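You operate a simulated robot arm through the tools that you are given. There is no shell and no other tool.

You run a simulated two-armed robot. Do the job below in one go: nothing can be reset, and whatever is moved stays where it is left.

JOB
On the plywood bench, fold the cloth in half, so that its two short edges meet.
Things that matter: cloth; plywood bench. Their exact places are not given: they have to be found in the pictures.

Only the result counts: the job must be done as asked and must still hold three seconds after the hand-in. Knocking over, shifting, dropping, spilling or breaking anything else fails it. Flat cloth is picked up by pressing the open fingertips on it (5 to 10 N) and closing them slowly along it; thin cloth reads only 2 to 8 mm in the jaws.

ROBOT AND FRAMES
Two 7-joint arms with four-finger grippers on one trunk, on a base that drives. Base frame: it is fixed to the floor where the robot stands at the start and does not move with it; the origin is under the middle of the robot, x ahead of it, y to its left, z up. Units: mm, degrees, N and s.
The left shoulder is at the start at [40, 181, 1130], the right one opposite. With the tool pointing down near the work surface each hand reaches from about 300 to 840 mm from the robot's upright axis, wherever it stands, measured 20 degrees to its own side. Places, roughly: cloth [0, -3750, 750]; plywood bench [100, -4300, 800]. Payload 3.67 kg a hand.
The TCP of each hand is the grasp point between the finger pads, 28 mm short of the fingertips. In the tool frame z runs along the fingers and y along their closing line. Largest opening 112 mm; the body of the gripper starts 73 mm behind the TCP.
Orientation is that of the tool frame in the base frame, as a unit quaternion [w, x, y, z]. With the fingers straight down and closing along the base's y, the tool's x points along the base's -x, its y along +y and its z along -z.

CONTROLS
- The arms move only by the tool play_rows. It takes "left_targets", "right_targets" or both (then of equal length, played together; a hand with none holds still); each is a list of rows, each a list of 7 numbers: the finger opening in mm, from 0 to 112, then the shift along the base's x, y, z in mm, then the turn, a rotation vector about the base's x, y, z in rad. In form: [[jaw, dx, dy, dz, ax, ay, az], ...]. A call has 1 to 20 rows; each row is the pose to reach, as a shift and turn from the pose commanded when the call began. Each row takes 0.2 s and may step no farther than 50 mm and 8.6 degrees from the row before; otherwise, or with a gripper value out of range, the whole call is refused. A pose out of reach is approached as far as the arm can. The call stops where the force on the tool passes 40 N (or 10 N more than at its start, if that is more) or the arm is blocked; 0.2 s more then pass. The fingers move at their own pace and stop on an object; they squeeze with about 28 N. The grip force told is the motor's: it shows also when the fingers shut on nothing. Time passes only in rows, and 0.2 s behind the last, so rows that repeat a pose let the fingers close. It gives the time, the measured TCP pose, the force on the tool (base axes), the opening and the grip force at its end, in the units of the frame above (readings bear some noise), with the torque about the TCP (base axes, N m) and any sound that the robot's microphone picked up.
- Cameras (640 x 400 px; columns grow to the right, rows downward): "scene" is now at [110.5, -6.1, 1364.8]; the picture's right is [-0.06, -1.00, 0.00], its down [-0.50, 0.03, -0.86] and it looks along [0.86, -0.05, -0.50] (base axes); focal length 263 px, centre (320, 200). "left" rides on the left gripper at [60, 18, -104] in its tool frame; the picture's right is [-0.29, 0.96, 0.00], its down [-0.80, -0.24, -0.55] and it looks along [-0.53, -0.16, 0.83] (tool axes); focal length 234 px, centre (320, 200). "right" rides on the right gripper at [60, -18, -104] in its tool frame; the picture's right is [0.29, 0.96, 0.00], its down [-0.80, 0.24, -0.55] and it looks along [-0.53, 0.16, 0.83] (tool axes); focal length 234 px, centre (320, 200).
- camera(camera): a new picture of that camera. The clock stands still meanwhile.
- slide_trunk(by): slides the trunk up (or, below 0, down) by that many mm; the arms and the scene camera ride with it, the base frame stays. It gives what a move gives, with no picture.
- base_move(legs): drives the robot by 1 to 6 legs, each [ahead, left, turn to the left] in mm, mm and degrees, along the robot's own axes; the way and the turn of a leg run together, so that a leg with both is an arc; at most 1500 mm and 180 degrees a leg. The arms and the cameras ride along, it lands a little off, and it stops where it bumps. It gives what a move gives.
- turn_head(pan, tilt): turns the head with the scene camera to pan (to the left, within 86 degrees either way) and tilt (down, from -29 to 69), counted from straight ahead of the robot. It gives what a move gives.
- pixel_to_xyz(camera, pixels): there is no depth. For up to 12 entries [column, row, z] of the newest picture of that camera ("zoom" is the newest enlarged one), the place [x, y] in the base frame at which the ray of that pixel passes the height z, good to about 2 mm. The clock stands still meanwhile.
- close_up(camera, box): a new picture of the part [left, top, right, bottom] of that camera's present view, enlarged. The clock stands still meanwhile.
- close_job(): hands the job in; it is judged then, once.

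Open the grippers and draw the arms clear of the work before you hand the job in, unless the task says otherwise.

The tools are called after "Request:" as name(argument=value, ...) on one line, values as JSON. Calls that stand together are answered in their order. play_rows: Moves the arms, as the interface text tells. Its arguments: {"type":"object","properties":{"left_targets":{"type":"array"},"right_targets":{"type":"array"}},"required":[]} The other tools are called the same way: slide_trunk (by) slides the trunk up or down; base_move (legs) drives the base; turn_head (pan, tilt) turns the head that bears the scene camera; camera (camera) takes a picture; pixel_to_xyz (camera, pixels) gives the place at which the rays of pixels pass given heights; close_up (camera, box) takes an enlarged picture of a part of a camera's view; close_job () hands the job in.

At the start:

```text
time: 0.0
left_position: [523.1, 262.0, 966.5]
left_tcp_rot: [0.0, 0.0, 1.0, 0.0]
left_wrist_force: [0.1, -0.1, -0.6]
left_wrist_torque: [0.0, 0.0, 0.01]
left_opening: 111.7
left_finger_force: 0.1
right_position: [601.9, -303.8, 1016.9]
right_tcp_rot: [0.0, 0.0, 1.0, 0.0]
right_wrist_force: [0.2, -0.4, 0.3]
right_wrist_torque: [0.01, -0.02, 0.0]
right_opening: 112.0
right_finger_force: 0.1
trunk travel left (down, up): [-250.0, 264.0]
robot x, y, heading: [1.6, 1.7, -0.3]
head pan, tilt: [-3.4, 30.2]
```

scene: 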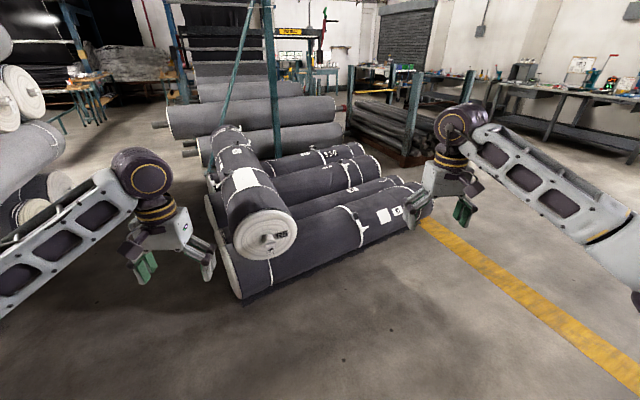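
right: 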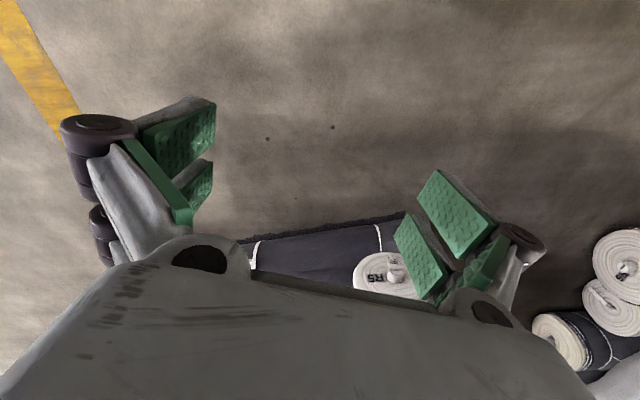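
left: 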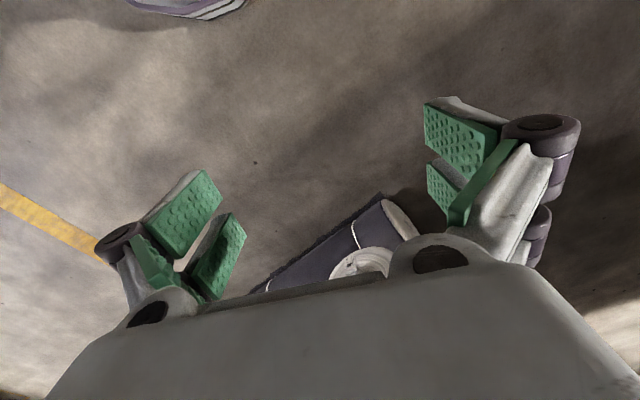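

The start picture shows only floor and rolls ahead; the bench should be about 4 m to the right. I turn the head right to see it.

Request:
turn_head(pan=-86, tilt=15)

Request:
camera(camera="scene")

```text
time: 1.6
left_position: [523.4, 261.4, 966.4]
left_tcp_rot: [0.001, 0.0, 1.0, -0.001]
left_wrist_force: [0.2, -0.1, 0.3]
left_wrist_torque: [-0.01, 0.01, 0.04]
left_opening: 112.1
left_finger_force: 0.0
right_position: [602.3, -303.5, 1016.1]
right_tcp_rot: [0.001, 0.001, 1.0, 0.0]
right_wrist_force: [0.1, 0.1, 0.4]
right_wrist_torque: [0.03, -0.01, 0.01]
right_opening: 112.1
right_finger_force: 0.1
trunk travel left (down, up): [-250.0, 264.0]
robot x, y, heading: [-0.6, -0.2, 0.1]
head pan, tilt: [-85.9, 15.0]
```

```text
taken
```

scene: 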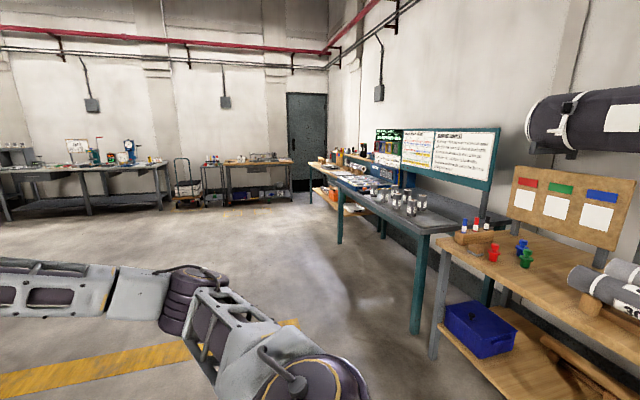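

The picture shows a row of benches on the right; the wood bench near (335,170) should be the plywood one. I enlarge that part.

Request:
close_up(camera="scene", box=[280, 130, 440, 230])

Request:
close_up(camera="scene", box=[0, 120, 320, 320])

```text
4.00 times, centred on (360, 180) of scene
```

zoom: 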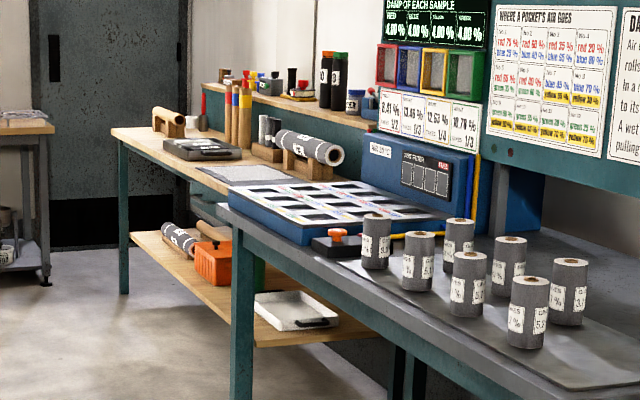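

```text
2.00 times, centred on (160, 220) of scene
```

zoom: 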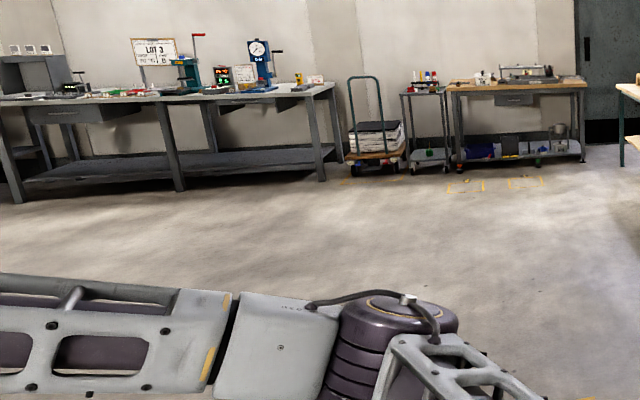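

In the first enlargement the grey cloth lies at about scene (328–355, 171–176) on the wood bench whose front-left corner is at about (308,163). I convert those with plausible heights.

Request:
pixel_to_xyz(camera="scene", pixels=[[308.5, 163.5, 750], [328.75, 172, 750], [346, 171.2, 750], [355, 174.5, 750], [336, 176.3, 750], [328.75, 172, 850], [336, 180, 750], [310, 203, 0], [340, 230, 0]])

```text
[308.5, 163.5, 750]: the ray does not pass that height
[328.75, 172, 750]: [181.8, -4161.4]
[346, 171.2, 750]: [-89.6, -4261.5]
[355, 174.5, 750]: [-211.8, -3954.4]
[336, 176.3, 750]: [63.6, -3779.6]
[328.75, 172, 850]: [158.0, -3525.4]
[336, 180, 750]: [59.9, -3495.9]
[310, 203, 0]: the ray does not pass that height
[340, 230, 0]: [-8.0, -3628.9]
```

I need the footprint of the nearer benches before turning, so I convert their leg feet (415,333), (433,357), (500,400), and edge points at bench height.

Request:
pixel_to_xyz(camera="scene", pixels=[[415, 333, 0], [433, 357, 0], [339, 243, 0], [440, 242, 800], [640, 345, 800], [418, 234, 800], [340, 183, 800], [505, 398, 0], [60, 385, 0]])

Request:
turn_head(pan=-86, tilt=50)

Request:
camera(camera="scene")

```text
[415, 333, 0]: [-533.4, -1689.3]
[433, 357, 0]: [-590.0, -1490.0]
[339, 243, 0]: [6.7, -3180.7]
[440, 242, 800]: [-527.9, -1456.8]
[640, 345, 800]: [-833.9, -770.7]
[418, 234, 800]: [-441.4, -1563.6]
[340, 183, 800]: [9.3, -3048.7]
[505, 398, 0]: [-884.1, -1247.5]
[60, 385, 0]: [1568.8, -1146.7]
```

```text
time: 2.6
left_position: [522.3, 260.7, 967.1]
left_tcp_rot: [0.0, 0.0, 1.0, 0.0]
left_wrist_force: [0.4, 0.0, 0.4]
left_wrist_torque: [0.02, 0.04, 0.0]
left_opening: 112.0
left_finger_force: 0.0
right_position: [602.8, -304.5, 1017.6]
right_tcp_rot: [0.0, -0.001, 1.0, 0.001]
right_wrist_force: [1.4, 0.0, 0.5]
right_wrist_torque: [-0.03, 0.02, -0.02]
right_opening: 111.8
right_finger_force: 0.1
trunk travel left (down, up): [-250.0, 264.0]
robot x, y, heading: [-0.2, -3.6, 0.1]
head pan, tilt: [-85.9, 50.0]
```

```text
taken
```

scene: 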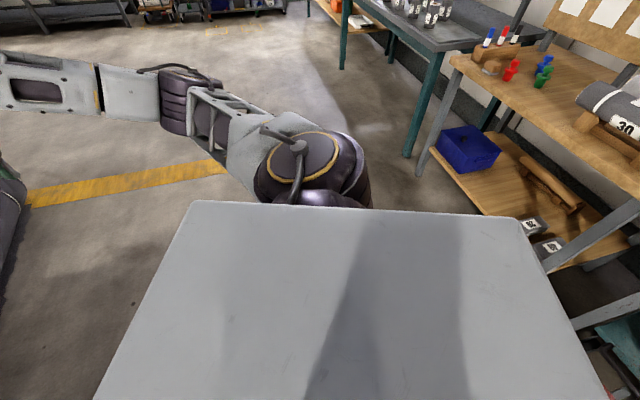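

The benches run along a slanted line, with fronts from about (-530,-1690) to (10,-3180), so the plywood bench front should face about (0.96,0.28). I turn to -72° and drive down the clear aisle, with the head turned back forward afterward.

Request:
base_move(legs=[[0, 0, -72], [1500, 0, 0], [1200, 0, 0]])

Request:
turn_head(pan=-30, tilt=25)

Request:
camera(camera="scene")

```text
time: 19.6
left_position: [1214.5, -3007.2, 966.1]
left_tcp_rot: [-0.002, 0.592, 0.806, 0.0]
left_wrist_force: [-0.2, -0.2, 0.0]
left_wrist_torque: [0.0, -0.02, 0.0]
left_opening: 112.3
left_finger_force: 0.0
right_position: [697.6, -3253.5, 1015.7]
right_tcp_rot: [-0.001, 0.592, 0.806, 0.001]
right_wrist_force: [-0.2, 0.3, 0.1]
right_wrist_torque: [0.03, 0.03, 0.0]
right_opening: 112.2
right_finger_force: 0.1
trunk travel left (down, up): [-250.0, 264.0]
robot x, y, heading: [805.5, -2586.1, -72.6]
head pan, tilt: [-85.9, 50.0]
```

```text
time: 20.8
left_position: [1213.2, -3007.2, 966.5]
left_tcp_rot: [0.001, 0.591, 0.807, 0.001]
left_wrist_force: [0.7, 0.2, 0.5]
left_wrist_torque: [-0.02, -0.04, -0.02]
left_opening: 112.0
left_finger_force: 0.0
right_position: [697.8, -3252.9, 1015.9]
right_tcp_rot: [0.0, 0.591, 0.807, 0.0]
right_wrist_force: [0.4, 0.4, 0.4]
right_wrist_torque: [-0.02, -0.01, 0.0]
right_opening: 112.0
right_finger_force: 0.1
trunk travel left (down, up): [-250.0, 264.0]
robot x, y, heading: [808.0, -2587.5, -72.5]
head pan, tilt: [-30.0, 25.0]
```

```text
taken
```

scene: 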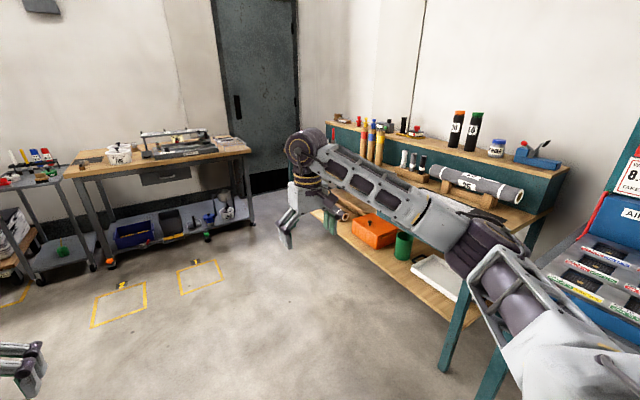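

The plywood bench is at the right; its front legs' feet show at about (447,370) and (329,232). I convert these and some top edge points.

Request:
pixel_to_xyz(camera="scene", pixels=[[447, 370, 0], [330, 233, 0], [486, 398, 0], [570, 168, 900], [330, 123, 900], [553, 205, 750]])

```text
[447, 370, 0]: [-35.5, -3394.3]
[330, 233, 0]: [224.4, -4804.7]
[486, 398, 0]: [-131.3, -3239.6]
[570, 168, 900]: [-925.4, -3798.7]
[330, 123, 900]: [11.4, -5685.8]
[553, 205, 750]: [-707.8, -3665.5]
```

The bench front line runs from (-35,-3394) to (224,-4805), so I must face heading about -169.6°. I drive to about 900 mm in front of the cloth and turn, then look down at the bench.

Request:
base_move(legs=[[1036, 0, 0], [0, -203, 0], [0, 0, -97]])

Request:
turn_head(pan=0, tilt=35)

Request:
camera(camera="scene")

```text
time: 32.1
left_position: [453.0, -3983.8, 966.1]
left_tcp_rot: [0.0, 0.996, 0.091, 0.001]
left_wrist_force: [-0.3, -0.2, -0.6]
left_wrist_torque: [0.01, -0.02, -0.03]
left_opening: 112.0
left_finger_force: 0.1
right_position: [272.6, -3441.4, 1016.5]
right_tcp_rot: [0.0, 0.996, 0.09, 0.0]
right_wrist_force: [-0.9, -0.4, -0.1]
right_wrist_torque: [0.03, 0.0, -0.01]
right_opening: 112.1
right_finger_force: 0.1
trunk travel left (down, up): [-250.0, 264.0]
robot x, y, heading: [923.3, -3634.1, -169.8]
head pan, tilt: [-30.0, 25.0]
```

```text
time: 33.0
left_position: [453.4, -3984.8, 967.3]
left_tcp_rot: [0.0, 0.996, 0.091, -0.001]
left_wrist_force: [1.2, 0.6, 0.3]
left_wrist_torque: [-0.02, 0.01, 0.02]
left_opening: 111.7
left_finger_force: 0.1
right_position: [272.3, -3441.0, 1016.2]
right_tcp_rot: [0.0, 0.996, 0.09, 0.0]
right_wrist_force: [-1.0, 0.5, -0.3]
right_wrist_torque: [0.01, 0.03, 0.0]
right_opening: 111.9
right_finger_force: 0.0
trunk travel left (down, up): [-250.0, 264.0]
robot x, y, heading: [921.3, -3633.2, -169.9]
head pan, tilt: [0.0, 35.0]
```

```text
taken
```

scene: 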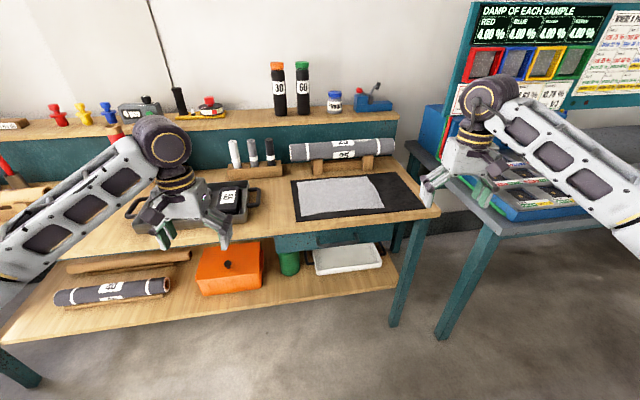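

The grey cloth lies on a black mat at about (298–385, 175–220), near the bench's right end. I enlarge it.

Request:
close_up(camera="scene", box=[270, 140, 450, 252])

```text
3.56 times, centred on (360, 196) of scene
```

zoom: 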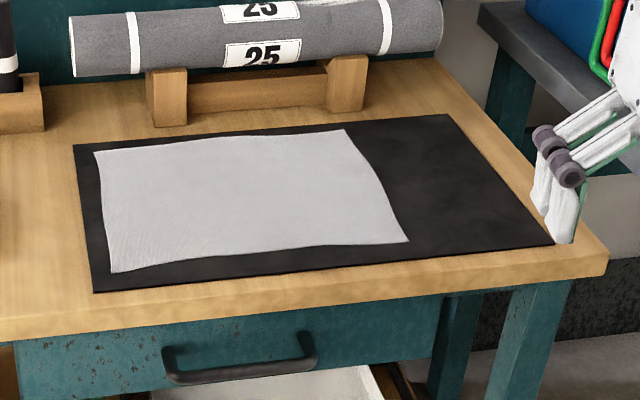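

Cloth corners in the enlargement: (95,150), (345,129), (408,241), (112,272); mat corners (73,145), (447,115), (553,245), (93,292). I convert them at 750 and 800 mm.

Request:
pixel_to_xyz(camera="zoom", pixels=[[95, 150, 750], [345, 129, 750], [408, 241, 750], [112, 272, 750], [95, 150, 800], [345, 129, 800], [408, 241, 800], [112, 272, 800], [447, 115, 750], [553, 245, 750], [606, 252, 750], [1, 320, 750]])

Request:
pixel_to_xyz(camera="scene", pixels=[[395, 328, 0], [20, 385, 0], [440, 337, 0]])

```text
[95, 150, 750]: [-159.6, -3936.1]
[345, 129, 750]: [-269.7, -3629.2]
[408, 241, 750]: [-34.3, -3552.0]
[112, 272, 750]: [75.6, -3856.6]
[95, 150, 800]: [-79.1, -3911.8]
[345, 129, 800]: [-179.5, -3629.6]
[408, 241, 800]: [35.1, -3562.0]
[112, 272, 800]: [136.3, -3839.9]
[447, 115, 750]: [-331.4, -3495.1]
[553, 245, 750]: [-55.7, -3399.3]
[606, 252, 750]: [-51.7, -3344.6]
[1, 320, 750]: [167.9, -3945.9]
```

```text
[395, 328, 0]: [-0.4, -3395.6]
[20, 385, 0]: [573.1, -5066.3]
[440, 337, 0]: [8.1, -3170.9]
```

Judging by the leg feet at (0,-3396) and (573,-5066), the bench front faces about (0.946,0.325), and the cloth is about 310 x 235 mm with its short edges running front-to-back. Before going nearer I look straight down to see the robot's own base outline.

Request:
turn_head(pan=0, tilt=69)

Request:
camera(camera="scene")

```text
time: 34.0
left_position: [453.4, -3983.7, 965.7]
left_tcp_rot: [0.0, 0.996, 0.09, 0.0]
left_wrist_force: [0.7, 0.7, 0.8]
left_wrist_torque: [0.0, -0.02, 0.02]
left_opening: 112.2
left_finger_force: 0.0
right_position: [273.8, -3442.1, 1015.8]
right_tcp_rot: [0.0, 0.996, 0.09, 0.001]
right_wrist_force: [-0.3, 0.1, -0.4]
right_wrist_torque: [0.01, -0.01, -0.03]
right_opening: 112.0
right_finger_force: 0.0
trunk travel left (down, up): [-250.0, 264.0]
robot x, y, heading: [921.4, -3633.5, -169.8]
head pan, tilt: [0.0, 68.8]
```

```text
taken
```

scene: 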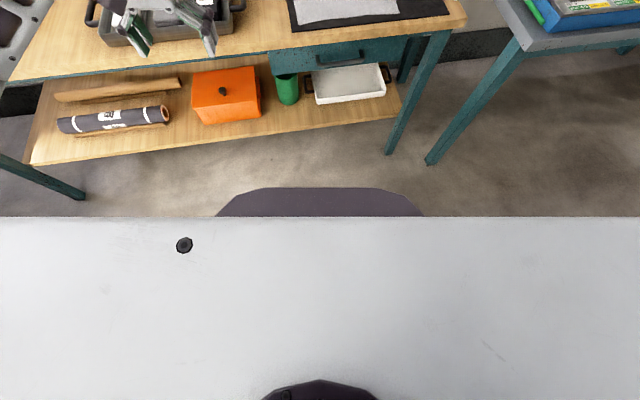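

The dark base front shows at row 188 with chamfers out to columns 215–425; I convert it for a few base heights to get its reach.

Request:
pixel_to_xyz(camera="scene", pixels=[[320, 188, 300], [260, 188, 300], [380, 188, 300], [216, 215, 300], [424, 215, 300], [320, 188, 150], [388, 155, 0], [428, 165, 0], [467, 22, 780], [0, 83, 780]])

```text
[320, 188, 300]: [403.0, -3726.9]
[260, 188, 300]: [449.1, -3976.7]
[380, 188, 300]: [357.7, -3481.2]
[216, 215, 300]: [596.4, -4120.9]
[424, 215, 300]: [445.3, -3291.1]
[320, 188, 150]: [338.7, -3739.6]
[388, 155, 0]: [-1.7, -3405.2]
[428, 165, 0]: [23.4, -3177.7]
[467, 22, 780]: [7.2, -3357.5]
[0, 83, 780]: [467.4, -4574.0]
```

To learn both the base's size and the cloth's height by parallax, I slide the trunk up 200 mm and look again.

Request:
slide_trunk(by=200)

Request:
camera(camera="scene")

Request:
pixel_to_xyz(camera="scene", pixels=[[320, 188, 300], [320, 188, 600]])

Request:
turn_head(pan=0, tilt=45)

Request:
close_up(camera="scene", box=[270, 120, 450, 232])

```text
time: 36.2
left_position: [453.3, -3983.7, 1166.2]
left_tcp_rot: [0.0, 0.996, 0.091, 0.002]
left_wrist_force: [-0.8, -0.1, 0.2]
left_wrist_torque: [0.0, 0.05, 0.02]
left_opening: 112.1
left_finger_force: 0.1
right_position: [271.7, -3441.0, 1216.7]
right_tcp_rot: [0.0, 0.996, 0.09, 0.0]
right_wrist_force: [-0.1, 0.3, 0.0]
right_wrist_torque: [-0.04, -0.04, -0.04]
right_opening: 111.8
right_finger_force: 0.0
trunk travel left (down, up): [-450.0, 64.0]
robot x, y, heading: [919.5, -3630.1, -169.8]
head pan, tilt: [0.0, 68.8]
```

```text
taken
```

scene: 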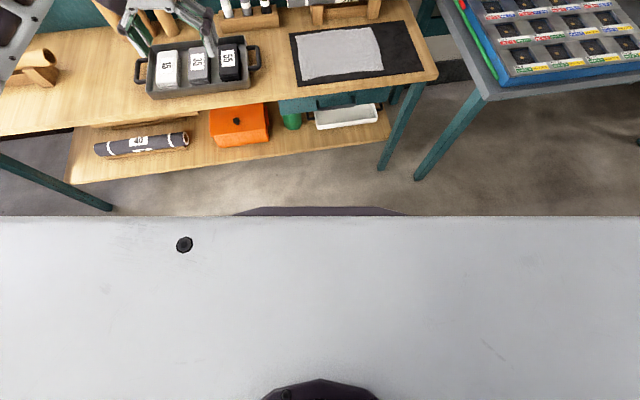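

```text
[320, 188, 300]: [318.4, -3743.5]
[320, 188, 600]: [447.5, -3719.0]
```

```text
time: 37.1
left_position: [454.3, -3984.1, 1167.4]
left_tcp_rot: [0.0, 0.996, 0.091, 0.0]
left_wrist_force: [-0.1, -0.1, -0.4]
left_wrist_torque: [-0.03, 0.04, 0.03]
left_opening: 111.9
left_finger_force: 0.1
right_position: [272.3, -3441.1, 1216.5]
right_tcp_rot: [0.0, 0.996, 0.089, 0.0]
right_wrist_force: [0.6, 0.5, -0.6]
right_wrist_torque: [0.0, 0.02, -0.01]
right_opening: 111.8
right_finger_force: 0.1
trunk travel left (down, up): [-450.0, 64.0]
robot x, y, heading: [921.4, -3629.9, -169.7]
head pan, tilt: [0.0, 45.0]
```

```text
3.56 times, centred on (360, 176) of scene
```

zoom: 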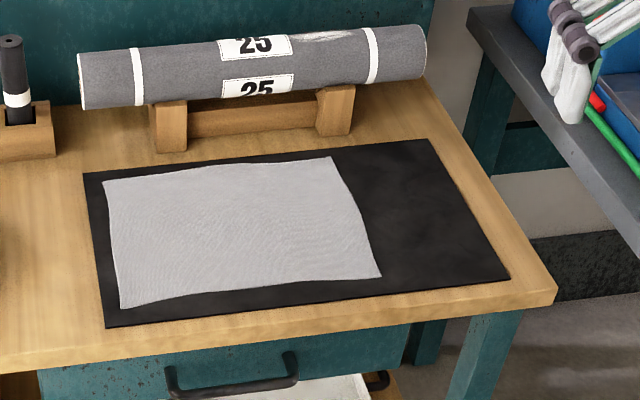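

The second enlargement gives the same corners from 200 mm higher: cloth (104,181), (331,157), (381,276), (121,308); mat (428,139), (511,280). I convert at 750/780/800 to find the height at which both views agree.

Request:
pixel_to_xyz(camera="zoom", pixels=[[104, 181, 750], [331, 157, 750], [381, 276, 750], [121, 308, 750], [104, 181, 800], [331, 157, 800], [381, 276, 800], [121, 308, 800], [428, 139, 750], [511, 280, 750], [428, 139, 800], [511, 280, 800]])

Request:
pixel_to_xyz(camera="zoom", pixels=[[170, 152, 760], [330, 136, 760], [353, 134, 760], [557, 290, 760], [0, 360, 760], [81, 108, 860], [427, 76, 860], [81, 108, 800], [427, 76, 800], [83, 174, 760], [106, 327, 760]])

```text
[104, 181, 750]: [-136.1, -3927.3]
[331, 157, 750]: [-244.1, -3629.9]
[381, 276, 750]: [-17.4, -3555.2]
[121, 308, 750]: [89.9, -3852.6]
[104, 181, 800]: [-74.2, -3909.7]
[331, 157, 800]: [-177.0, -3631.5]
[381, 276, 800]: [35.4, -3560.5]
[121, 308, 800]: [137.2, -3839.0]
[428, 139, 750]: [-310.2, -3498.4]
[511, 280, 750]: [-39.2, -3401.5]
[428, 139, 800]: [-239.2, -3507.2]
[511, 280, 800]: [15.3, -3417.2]
```

```text
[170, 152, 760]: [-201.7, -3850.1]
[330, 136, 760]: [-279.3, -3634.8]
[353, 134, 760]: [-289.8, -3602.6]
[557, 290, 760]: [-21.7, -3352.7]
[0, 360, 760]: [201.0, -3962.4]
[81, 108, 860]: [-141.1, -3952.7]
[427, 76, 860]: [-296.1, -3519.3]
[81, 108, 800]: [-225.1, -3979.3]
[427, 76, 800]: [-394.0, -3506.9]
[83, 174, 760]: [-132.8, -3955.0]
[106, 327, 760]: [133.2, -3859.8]
```

Both views agree at a height of about 802 mm: cloth corners ≈ (-73,-3909), (-175,-3631), (37,-3561), (139,-3839), ~297 x 223 mm, bench facing needs heading ≈ -160°. I turn, shift right and go nearer in a first cautious step, then look down at the gap.

Request:
base_move(legs=[[0, 0, 9.8], [0, -320, 0], [180, 0, 0]])

Request:
turn_head(pan=0, tilt=69)

Request:
camera(camera="scene")

```text
time: 41.1
left_position: [245.6, -3820.1, 1167.6]
left_tcp_rot: [0.0, 0.984, 0.176, -0.001]
left_wrist_force: [-0.1, -0.5, -0.9]
left_wrist_torque: [-0.01, 0.02, 0.02]
left_opening: 111.8
left_finger_force: 0.1
right_position: [-25.5, -3317.2, 1218.2]
right_tcp_rot: [0.0, 0.984, 0.176, 0.0]
right_wrist_force: [0.2, 0.0, 0.2]
right_wrist_torque: [0.0, 0.0, 0.02]
right_opening: 111.9
right_finger_force: 0.2
trunk travel left (down, up): [-450.0, 64.0]
robot x, y, heading: [642.2, -3393.8, -159.7]
head pan, tilt: [0.0, 45.0]
```

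```text
time: 42.0
left_position: [242.1, -3820.5, 1165.8]
left_tcp_rot: [-0.001, 0.984, 0.175, 0.001]
left_wrist_force: [-0.3, -0.4, 0.2]
left_wrist_torque: [0.02, 0.0, 0.03]
left_opening: 112.0
left_finger_force: 0.1
right_position: [-28.4, -3317.2, 1217.1]
right_tcp_rot: [0.0, 0.985, 0.175, 0.001]
right_wrist_force: [0.1, 0.2, 1.0]
right_wrist_torque: [-0.03, 0.0, -0.02]
right_opening: 111.7
right_finger_force: 0.1
trunk travel left (down, up): [-450.0, 64.0]
robot x, y, heading: [639.3, -3396.9, -159.8]
head pan, tilt: [0.0, 68.8]
```

```text
taken
```

scene: 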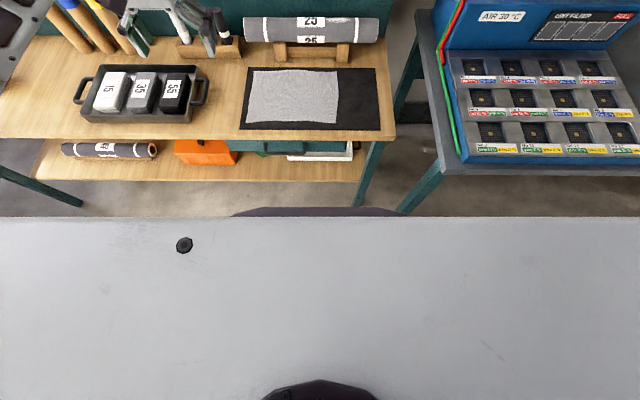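

The base front (row 207) leaves a clear gap to the bench; I'm at about 567 mm from the bench edge, so I go 57 mm nearer and take an enlarged view of the cloth.

Request:
base_move(legs=[[57, 0, 0]])

Request:
turn_head(pan=0, tilt=60)

Request:
camera(camera="scene")

Request:
close_up(camera="scene", box=[220, 60, 420, 185])

```text
time: 43.0
left_position: [195.3, -3838.1, 1170.1]
left_tcp_rot: [0.001, 0.984, 0.176, -0.002]
left_wrist_force: [0.2, -0.3, -0.1]
left_wrist_torque: [-0.06, 0.05, -0.01]
left_opening: 112.0
left_finger_force: 0.0
right_position: [-74.5, -3334.8, 1220.2]
right_tcp_rot: [0.0, 0.984, 0.175, -0.002]
right_wrist_force: [0.8, 0.8, 1.7]
right_wrist_torque: [-0.04, 0.07, -0.02]
right_opening: 112.1
right_finger_force: 0.2
trunk travel left (down, up): [-450.0, 64.0]
robot x, y, heading: [590.2, -3412.9, -159.5]
head pan, tilt: [0.0, 68.8]
```

```text
time: 43.7
left_position: [190.3, -3839.9, 1166.0]
left_tcp_rot: [0.0, 0.984, 0.176, 0.0]
left_wrist_force: [-1.1, 0.0, -0.4]
left_wrist_torque: [0.01, -0.06, 0.02]
left_opening: 112.1
left_finger_force: 0.0
right_position: [-79.9, -3336.6, 1216.3]
right_tcp_rot: [0.0, 0.985, 0.175, 0.001]
right_wrist_force: [1.0, 0.6, -0.7]
right_wrist_torque: [0.03, -0.02, -0.01]
right_opening: 112.2
right_finger_force: 0.0
trunk travel left (down, up): [-450.0, 64.0]
robot x, y, heading: [589.8, -3417.4, -159.9]
head pan, tilt: [0.0, 60.0]
```

```text
taken
```

scene: 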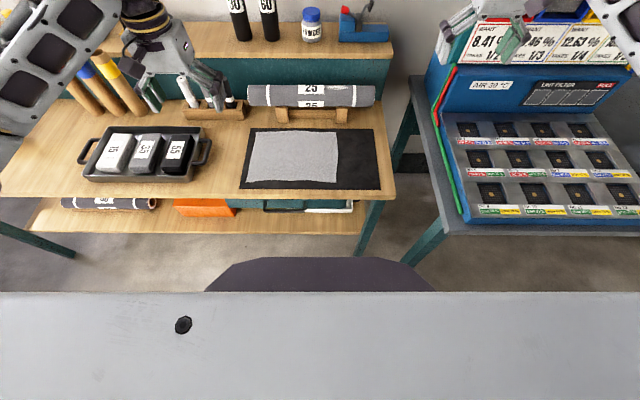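

```text
3.20 times, centred on (320, 122) of scene
```

zoom: 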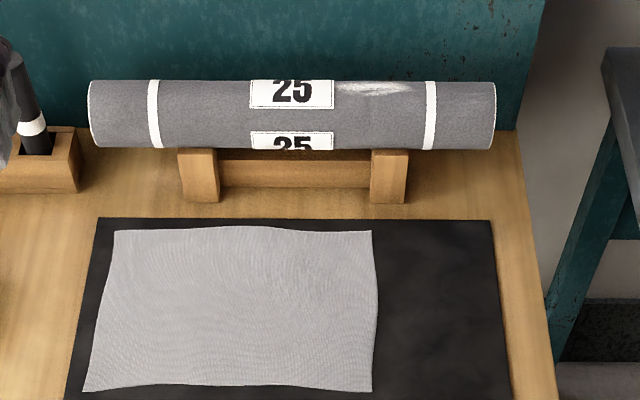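

The cloth in this enlargement has corners (115,231), (372,232), (371,391), (82,391), and the roll's stand foot at row 202. I convert them at 802 mm.

Request:
pixel_to_xyz(camera="zoom", pixels=[[115, 231, 802], [372, 232, 802], [371, 391, 802], [82, 391, 802], [378, 305, 802], [240, 226, 802], [180, 202, 802], [405, 202, 802], [490, 221, 802], [100, 218, 802], [290, 148, 870], [102, 310, 802]])

```text
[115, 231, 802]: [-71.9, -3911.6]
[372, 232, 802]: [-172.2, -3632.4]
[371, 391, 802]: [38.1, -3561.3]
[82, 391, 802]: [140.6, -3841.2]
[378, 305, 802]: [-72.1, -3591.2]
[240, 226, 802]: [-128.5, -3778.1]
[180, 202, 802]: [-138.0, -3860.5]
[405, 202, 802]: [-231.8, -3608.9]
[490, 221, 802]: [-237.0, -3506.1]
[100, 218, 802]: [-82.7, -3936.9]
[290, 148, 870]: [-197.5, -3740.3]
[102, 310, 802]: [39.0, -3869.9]
```

The cloth corners stay at TL (-72,-3912), TR (-172,-3632), BR (38,-3561), BL (141,-3841). I plan to pinch the right short edge with both hands (left hand at the back, right hand at the front, fingers closing along the edge), so I first yaw the grippers in place at their present height: left -90°, right +90°.

Request:
play_rows(left_targets=[[112, 0, 0, 0, 0, 0, -0.131], [112, 0, 0, 0, 0, 0, -0.262], [112, 0, 0, 0, 0, 0, -0.393], [112, 0, 0, 0, 0, 0, -0.524], [112, 0, 0, 0, 0, 0, -0.654], [112, 0, 0, 0, 0, 0, -0.785], [80, 0, 0, 0, 0, 0, -0.916], [60, 0, 0, 0, 0, 0, -1.047], [40, 0, 0, 0, 0, 0, -1.178], [40, 0, 0, 0, 0, 0, -1.309], [40, 0, 0, 0, 0, 0, -1.44], [40, 0, 0, 0, 0, 0, -1.571]], right_targets=[[112, 0, 0, 0, 0, 0, 0.131], [112, 0, 0, 0, 0, 0, 0.262], [112, 0, 0, 0, 0, 0, 0.393], [112, 0, 0, 0, 0, 0, 0.524], [112, 0, 0, 0, 0, 0, 0.654], [112, 0, 0, 0, 0, 0, 0.785], [80, 0, 0, 0, 0, 0, 0.916], [60, 0, 0, 0, 0, 0, 1.047], [40, 0, 0, 0, 0, 0, 1.178], [40, 0, 0, 0, 0, 0, 1.309], [40, 0, 0, 0, 0, 0, 1.44], [40, 0, 0, 0, 0, 0, 1.571]])

Request:
camera(camera="scene")

```text
time: 46.3
left_position: [193.8, -3840.4, 1166.6]
left_tcp_rot: [0.001, 0.82, -0.573, 0.0]
left_wrist_force: [0.0, -0.1, -0.4]
left_wrist_torque: [0.02, 0.04, 0.02]
left_opening: 40.1
left_finger_force: 0.1
right_position: [157.8, -3445.6, 1128.3]
right_tcp_rot: [-0.076, 0.659, 0.744, -0.077]
right_wrist_force: [0.2, 0.6, -2.4]
right_wrist_torque: [-0.12, 0.03, -0.01]
right_opening: 40.1
right_finger_force: 0.1
right hand out of reach, approached as far as the arm can: row 5, 6, 7, 8, 9, 10, 11, 12
trunk travel left (down, up): [-450.0, 64.0]
robot x, y, heading: [592.8, -3410.7, -159.7]
head pan, tilt: [0.0, 60.0]
```

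```text
taken
```

scene: 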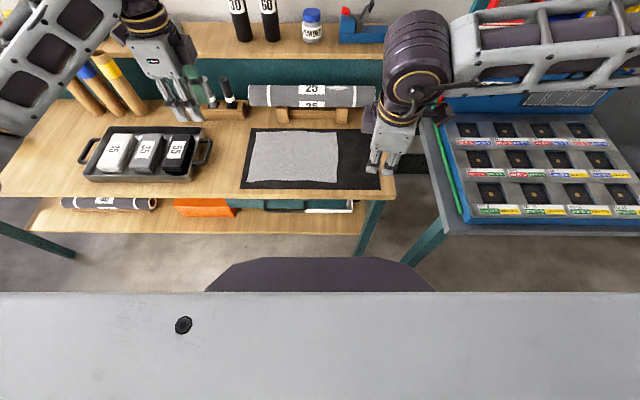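

The left hand yawed well; the right could not hold that yaw at its far place and swung to (158,-3446,1128). I draw the right command inward to above the front part of the cloth's right edge, where it should be reachable.

Request:
play_rows(right_targets=[[40, 19, -37, 0, 0, 0, 0], [40, 38, -75, 0, 0, 0, 0], [40, 57, -112, 0, 0, 0, 0], [40, 75, -150, 0, 0, 0, 0], [40, 94, -188, 0, 0, 0, 0], [40, 113, -225, 0, 0, 0, 0], [40, 113, -225, 0, 0, 0, 0]])

Request:
camera(camera="scene")

```text
time: 47.9
left_position: [190.9, -3838.5, 1167.1]
left_tcp_rot: [0.0, 0.821, -0.571, -0.001]
left_wrist_force: [0.0, 0.6, 0.6]
left_wrist_torque: [-0.01, -0.02, -0.03]
left_opening: 39.9
left_finger_force: 0.1
right_position: [266.2, -3667.3, 1125.5]
right_tcp_rot: [-0.076, 0.661, 0.743, -0.075]
right_wrist_force: [0.0, 0.5, -0.2]
right_wrist_torque: [-0.02, -0.04, -0.02]
right_opening: 40.1
right_finger_force: 0.0
trunk travel left (down, up): [-450.0, 64.0]
robot x, y, heading: [587.6, -3414.5, -159.8]
head pan, tilt: [0.0, 60.0]
```

```text
taken
```

scene: 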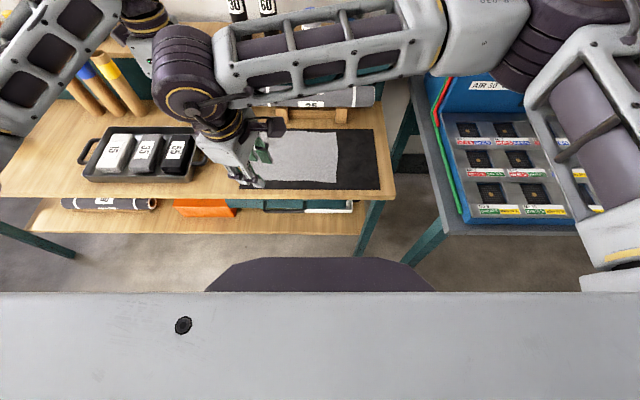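

The right hand is now at (266,-3667,1125), tilted about 12° and short of the yaw. I lower the trunk by 150 mm to bring both shoulders to a better height, with both hands well above everything.

Request:
slide_trunk(by=-150)

Request:
play_rows(right_targets=[[40, 0, 0, 0, 0.003, -0.071, 0.078], [40, 0, 0, 0, 0.007, -0.142, 0.156], [40, 0, 0, 0, 0.01, -0.213, 0.234], [40, 0, 0, 0, 0.01, -0.213, 0.234]])

```text
time: 49.6
left_position: [191.3, -3839.1, 1016.4]
left_tcp_rot: [0.0, 0.821, -0.571, 0.0]
left_wrist_force: [1.4, 0.5, -1.4]
left_wrist_torque: [0.0, -0.02, -0.04]
left_opening: 39.9
left_finger_force: 0.1
right_position: [266.8, -3668.6, 976.2]
right_tcp_rot: [-0.076, 0.66, 0.744, -0.074]
right_wrist_force: [0.0, 0.4, -0.6]
right_wrist_torque: [0.0, -0.02, 0.02]
right_opening: 39.8
right_finger_force: 0.0
trunk travel left (down, up): [-300.0, 214.0]
robot x, y, heading: [592.8, -3415.6, -160.1]
head pan, tilt: [0.0, 60.0]
```

```text
time: 50.6
left_position: [190.6, -3840.1, 1016.4]
left_tcp_rot: [0.0, 0.821, -0.572, 0.0]
left_wrist_force: [0.3, -0.3, 0.4]
left_wrist_torque: [0.01, 0.02, 0.01]
left_opening: 40.1
left_finger_force: 0.1
right_position: [266.6, -3668.8, 975.2]
right_tcp_rot: [-0.004, 0.589, 0.808, -0.02]
right_wrist_force: [-0.1, -0.5, -0.5]
right_wrist_torque: [0.02, 0.0, -0.03]
right_opening: 40.0
right_finger_force: 0.1
right hand out of reach, approached as far as the arm can: row 3, 4
trunk travel left (down, up): [-300.0, 214.0]
robot x, y, heading: [593.5, -3415.4, -159.7]
head pan, tilt: [0.0, 60.0]
```

The right hand now points nearly down with yaw 88°. I move it to above the front part of the right edge at the same height.

Request:
play_rows(right_targets=[[40, -42, 16, 0, 0, 0, 0], [40, -84, 32, 0, 0, 0, 0], [40, -125, 48, 0, 0, 0, 0], [40, -167, 63, 0, 0, 0, 0], [40, -209, 79, 0, 0, 0, 0], [40, -251, 95, 0, 0, 0, 0], [40, -251, 95, 0, 0, 0, 0]])

Request:
camera(camera="scene")

Request:
camera(camera="right")

```text
time: 52.2
left_position: [191.2, -3837.6, 1017.0]
left_tcp_rot: [0.001, 0.821, -0.571, 0.001]
left_wrist_force: [0.2, 0.8, 0.5]
left_wrist_torque: [0.0, 0.01, 0.0]
left_opening: 40.1
left_finger_force: 0.1
right_position: [207.8, -3578.3, 959.6]
right_tcp_rot: [-0.035, 0.598, 0.798, -0.064]
right_wrist_force: [-0.9, -0.3, -0.1]
right_wrist_torque: [0.01, 0.0, 0.03]
right_opening: 39.8
right_finger_force: 0.0
right hand out of reach, approached as far as the arm can: row 1, 2, 3, 4, 5, 6, 7
trunk travel left (down, up): [-300.0, 214.0]
robot x, y, heading: [593.1, -3417.6, -159.8]
head pan, tilt: [0.0, 60.0]
```

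```text
taken
```

scene: 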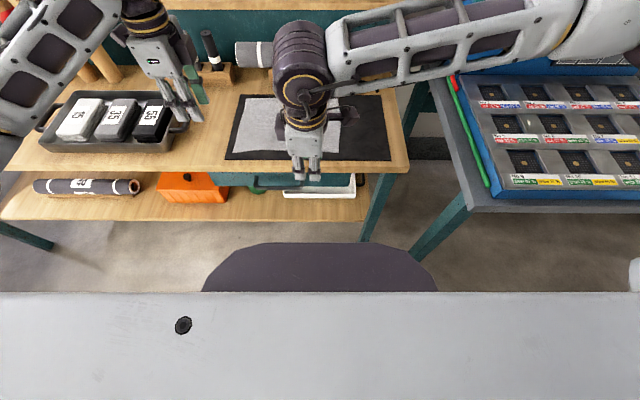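

```text
taken
```

right: 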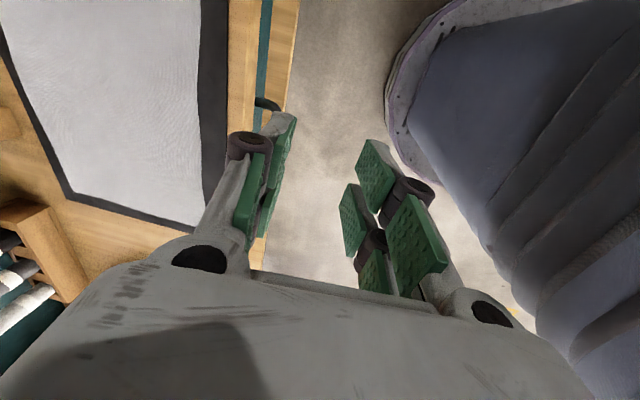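

The right arm is stuck in an awkward branch with +90° yaw (hand only at (208,-3578)). I unwind its yaw back to about 0 while moving it right and up, where it was comfortable at the start.

Request:
play_rows(right_targets=[[40, 0, 0, 10, 0, 0, -0.126], [40, 0, 0, 20, 0, 0, -0.251], [40, 0, 0, 30, 0, 0, -0.377], [40, -10, 10, 40, 0, 0, -0.503], [40, -25, 27, 50, 0, 0, -0.628], [40, -40, 44, 56, 0, 0, -0.754], [40, -56, 61, 56, 0, 0, -0.88], [40, -72, 78, 56, 0, 0, -1.005], [40, -88, 94, 56, 0, 0, -1.131], [40, -104, 110, 56, 0, 0, -1.257], [40, -120, 126, 56, 0, 0, -1.382], [40, -136, 142, 56, 0, 0, -1.508], [40, -136, 142, 56, 0, 0, -1.508]])

Request:
camera(camera="scene")

```text
time: 55.0
left_position: [190.2, -3840.2, 1016.9]
left_tcp_rot: [0.0, 0.821, -0.571, 0.0]
left_wrist_force: [-0.1, -0.9, -0.3]
left_wrist_torque: [-0.02, 0.0, -0.03]
left_opening: 39.7
left_finger_force: 0.1
right_position: [68.9, -3436.7, 1015.6]
right_tcp_rot: [-0.07, 0.982, 0.172, -0.022]
right_wrist_force: [0.4, -0.1, 0.0]
right_wrist_torque: [-0.01, -0.01, 0.05]
right_opening: 40.2
right_finger_force: 0.0
trunk travel left (down, up): [-300.0, 214.0]
robot x, y, heading: [592.5, -3415.2, -159.6]
head pan, tilt: [0.0, 60.0]
```

```text
taken
```

scene: 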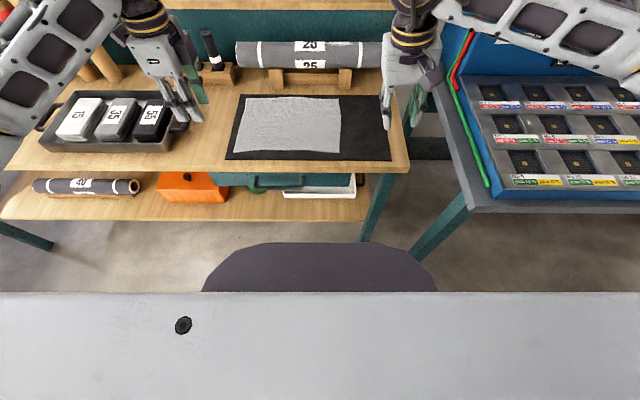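

The right hand is back near its natural yaw at (69,-3437,1016), tilted about 8°. I level it and then try the opposite yaw, -90°.

Request:
play_rows(right_targets=[[40, 0, 0, 0, -0.065, -0.034, 0], [40, 0, 0, 0, -0.13, -0.067, 0], [40, 0, 0, 0, -0.13, -0.067, 0]])

Request:
play_rows(right_targets=[[40, 0, 0, 0, 0, 0, -0.131], [40, 0, 0, 0, 0, 0, -0.262], [40, 0, 0, 0, 0, 0, -0.393], [40, 0, 0, 0, 0, 0, -0.524], [40, 0, 0, 0, 0, 0, -0.654], [40, 0, 0, 0, 0, 0, -0.785], [40, 0, 0, 0, 0, 0, -0.916], [40, 0, 0, 0, 0, 0, -1.047], [40, 0, 0, 0, 0, 0, -1.178], [40, 0, 0, 0, 0, 0, -1.309], [40, 0, 0, 0, 0, 0, -1.44], [40, 0, 0, 0, 0, 0, -1.571], [40, 0, 0, 0, 0, 0, -1.571]])

Request:
camera(camera="scene")

```text
time: 55.8
left_position: [191.9, -3840.3, 1016.2]
left_tcp_rot: [0.0, 0.82, -0.572, 0.0]
left_wrist_force: [-0.7, -0.5, 0.8]
left_wrist_torque: [-0.01, -0.03, 0.03]
left_opening: 40.2
left_finger_force: 0.1
right_position: [67.8, -3436.7, 1014.5]
right_tcp_rot: [0.0, 0.985, 0.173, 0.0]
right_wrist_force: [0.7, -0.9, 0.3]
right_wrist_torque: [0.01, 0.01, -0.01]
right_opening: 40.0
right_finger_force: 0.1
trunk travel left (down, up): [-300.0, 214.0]
robot x, y, heading: [592.3, -3415.8, -159.9]
head pan, tilt: [0.0, 60.0]
```

```text
time: 58.6
left_position: [190.7, -3839.3, 1016.5]
left_tcp_rot: [0.001, 0.821, -0.572, 0.001]
left_wrist_force: [0.1, 0.5, 0.0]
left_wrist_torque: [0.0, 0.0, 0.0]
left_opening: 40.1
left_finger_force: 0.1
right_position: [69.3, -3436.5, 1015.3]
right_tcp_rot: [0.0, 0.818, -0.575, -0.001]
right_wrist_force: [0.2, 0.5, 0.1]
right_wrist_torque: [-0.01, -0.03, 0.0]
right_opening: 40.1
right_finger_force: 0.1
trunk travel left (down, up): [-300.0, 214.0]
robot x, y, heading: [590.2, -3411.8, -159.7]
head pan, tilt: [0.0, 60.0]
```

```text
taken
```

scene: 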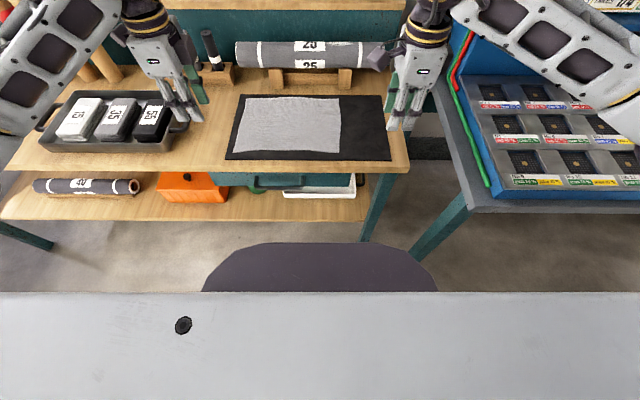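

The right hand took -90° yaw cleanly at (69,-3437,1015). Now I move the left hand, high, to above the back part of the cloth's right edge to test its reach.

Request:
play_rows(left_targets=[[40, -36, 23, 0, 0, 0, 0], [40, -72, 46, 0, 0, 0, 0], [40, -107, 69, 0, 0, 0, 0], [40, -143, 93, 0, 0, 0, 0], [40, -178, 116, 0, 0, 0, 0], [40, -214, 139, 0, 0, 0, 0], [40, -250, 162, 0, 0, 0, 0], [40, -285, 185, 0, 0, 0, 0], [40, -320.5, 208, 0, 0, 0, 0], [40, -320.5, 208, 0, 0, 0, 0]])

Request:
camera(camera="scene")

Request:
camera(camera="left")

```text
time: 60.8
left_position: [-110.9, -3642.3, 1014.5]
left_tcp_rot: [-0.002, 0.821, -0.572, -0.001]
left_wrist_force: [-0.4, -0.7, -0.2]
left_wrist_torque: [0.11, -0.02, 0.01]
left_opening: 40.0
left_finger_force: 0.1
left hand out of reach, approached as far as the arm can: row 9, 10
right_position: [68.2, -3441.1, 1014.8]
right_tcp_rot: [-0.002, 0.819, -0.574, -0.001]
right_wrist_force: [-0.4, -0.9, 0.1]
right_wrist_torque: [0.02, -0.02, 0.04]
right_opening: 39.8
right_finger_force: 0.1
trunk travel left (down, up): [-300.0, 214.0]
robot x, y, heading: [592.3, -3410.2, -159.8]
head pan, tilt: [0.0, 60.0]
```

```text
taken
```

scene: 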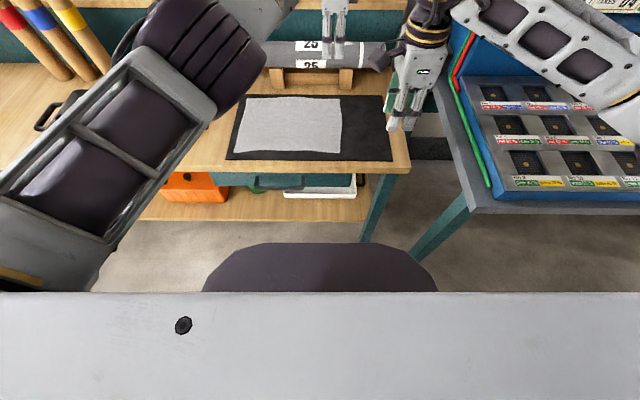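

```text
taken
```

left: 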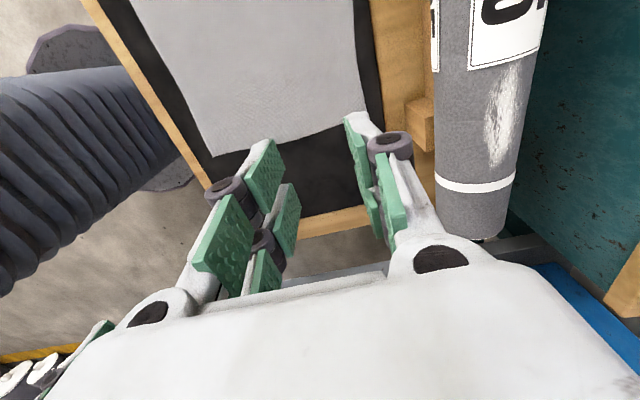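

The left hand got within 20 mm of its target at this height, which should improve lower down. I lower it to 880 mm, lean it 15° to its own side and set it over the target (-130,-3633).

Request:
play_rows(left_targets=[[40, -3, 2, -30, 0.082, 0.03, 0], [40, -8, 4, -60, 0.164, 0.06, 0], [40, -12, 6, -90, 0.246, 0.09, 0], [40, -16, 8, -115, 0.246, 0.09, 0], [40, -19, 9, -134.5, 0.246, 0.09, 0], [40, -19, 9, -134.5, 0.246, 0.09, 0]])

Request:
camera(camera="scene")

Request:
camera(camera="left")

```text
time: 62.2
left_position: [-127.4, -3628.9, 880.9]
left_tcp_rot: [-0.074, 0.814, -0.566, -0.107]
left_wrist_force: [-0.1, 0.1, 0.7]
left_wrist_torque: [-0.02, 0.0, 0.02]
left_opening: 40.1
left_finger_force: 0.2
right_position: [69.0, -3437.3, 1015.7]
right_tcp_rot: [0.0, 0.819, -0.574, 0.0]
right_wrist_force: [0.2, -1.2, -0.1]
right_wrist_torque: [0.01, -0.02, -0.02]
right_opening: 40.3
right_finger_force: 0.0
trunk travel left (down, up): [-300.0, 214.0]
robot x, y, heading: [590.4, -3414.6, -159.5]
head pan, tilt: [0.0, 60.0]
```

```text
taken
```

scene: 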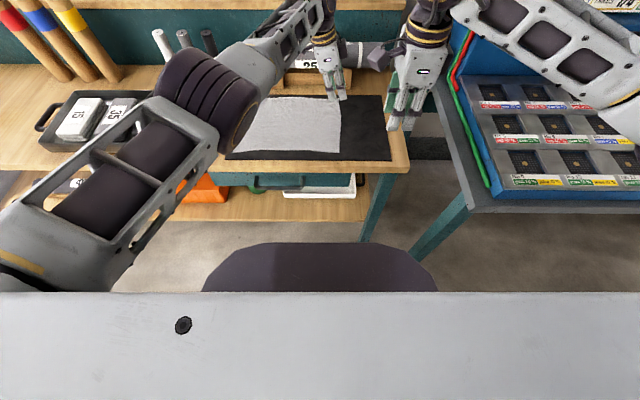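

```text
taken
```

left: 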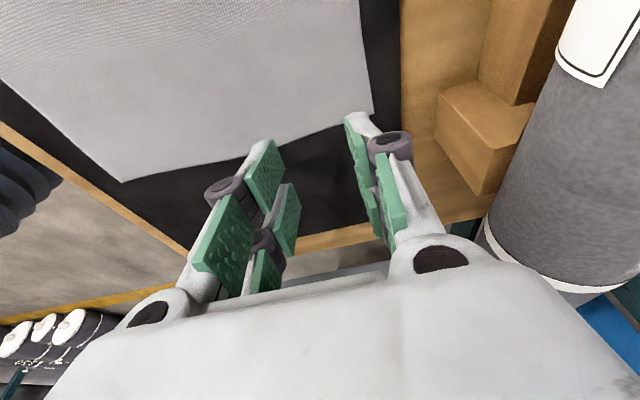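

The left hand is at (-127,-3629,881), leaning left, clear of the roll. Now I lean the right hand 15° to the right and bring it down and in to (u=-95) on the front part of the edge, at 880 mm.

Request:
play_rows(right_targets=[[40, 0, 0, -25, -0.082, -0.03, 0], [40, 0, 0, -50, -0.164, -0.06, 0], [40, 0, 0, -75, -0.246, -0.09, 0], [40, -10, -22, -100, -0.246, -0.09, 0], [40, -22, -48, -120, -0.246, -0.09, 0], [40, -35, -75, -135, -0.246, -0.09, 0], [40, -35, -75, -135, -0.246, -0.09, 0]])

Request:
camera(camera="scene")

Request:
camera(camera="right")

```text
time: 63.8
left_position: [-126.6, -3626.4, 881.5]
left_tcp_rot: [-0.075, 0.814, -0.566, -0.107]
left_wrist_force: [0.3, -0.3, 0.7]
left_wrist_torque: [0.0, 0.0, -0.01]
left_opening: 40.1
left_finger_force: 0.0
right_position: [34.0, -3511.7, 882.0]
right_tcp_rot: [0.075, 0.811, -0.57, 0.107]
right_wrist_force: [-0.1, 0.0, -0.1]
right_wrist_torque: [-0.02, 0.02, 0.0]
right_opening: 40.1
right_finger_force: 0.0
trunk travel left (down, up): [-300.0, 214.0]
robot x, y, heading: [590.1, -3415.5, -159.7]
head pan, tilt: [0.0, 60.0]
```

```text
taken
```

scene: 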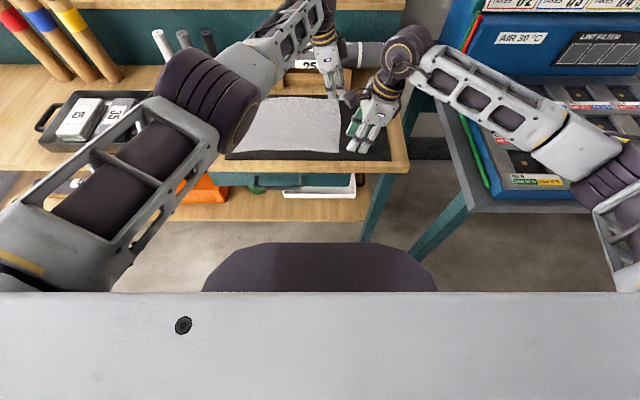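

```text
taken
```

right: 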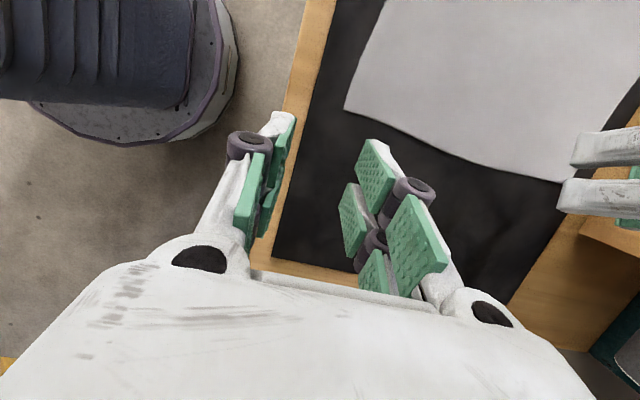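

Both hands are clear of each other. I move the right hand the rest of the way to (2,-3581) and lower both to about 850 mm, then look.

Request:
play_rows(left_targets=[[40, 0, 0, -10, 0, 0, 0], [40, -2, -2, -20, 0, 0, 0], [40, -3, -5, -30, 0, 0, 0], [40, -3, -5, -30, 0, 0, 0]], right_targets=[[40, -11, -23, -10, 0, 0, 0], [40, -22, -46, -20, 0, 0, 0], [40, -32, -69, -30, 0, 0, 0], [40, -32, -69, -30, 0, 0, 0]])

Request:
close_up(camera="scene", box=[220, 20, 460, 170])

Request:
camera(camera="right")

Request:
camera(camera="left")

```text
time: 64.8
left_position: [-121.1, -3631.1, 852.1]
left_tcp_rot: [-0.075, 0.814, -0.566, -0.107]
left_wrist_force: [0.3, -1.3, 0.4]
left_wrist_torque: [-0.01, -0.02, -0.02]
left_opening: 39.8
left_finger_force: 0.1
left hand out of reach, approached as far as the arm can: row 2, 3, 4
right_position: [2.4, -3580.7, 850.7]
right_tcp_rot: [0.075, 0.812, -0.569, 0.107]
right_wrist_force: [-0.5, -0.2, -0.2]
right_wrist_torque: [0.01, -0.01, 0.01]
right_opening: 39.9
right_finger_force: 0.1
trunk travel left (down, up): [-300.0, 214.0]
robot x, y, heading: [590.2, -3412.4, -159.8]
head pan, tilt: [0.0, 60.0]
```

```text
2.67 times, centred on (340, 95) of scene
```

zoom: 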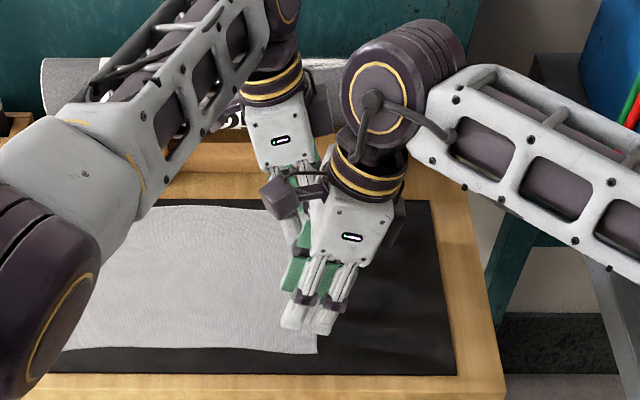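

```text
taken
```

right: 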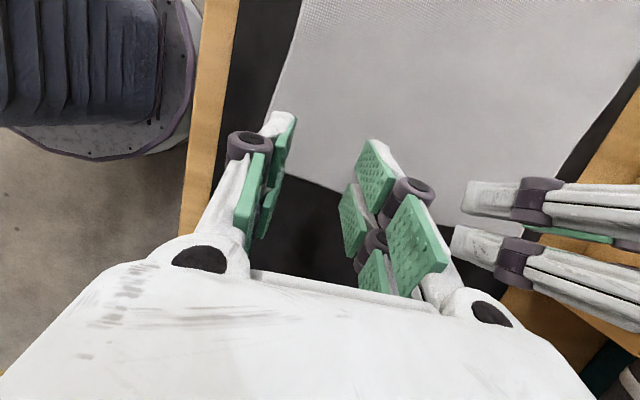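

```text
taken
```

left: 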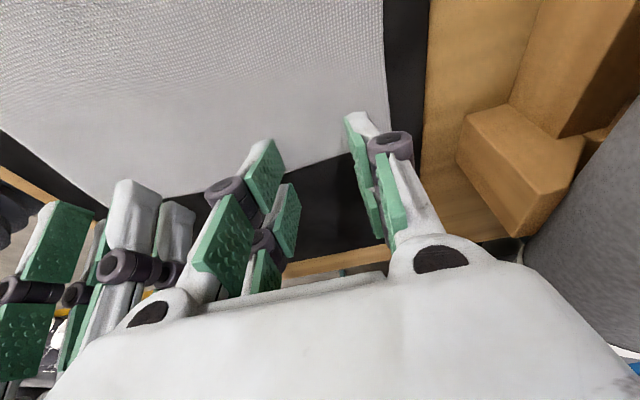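

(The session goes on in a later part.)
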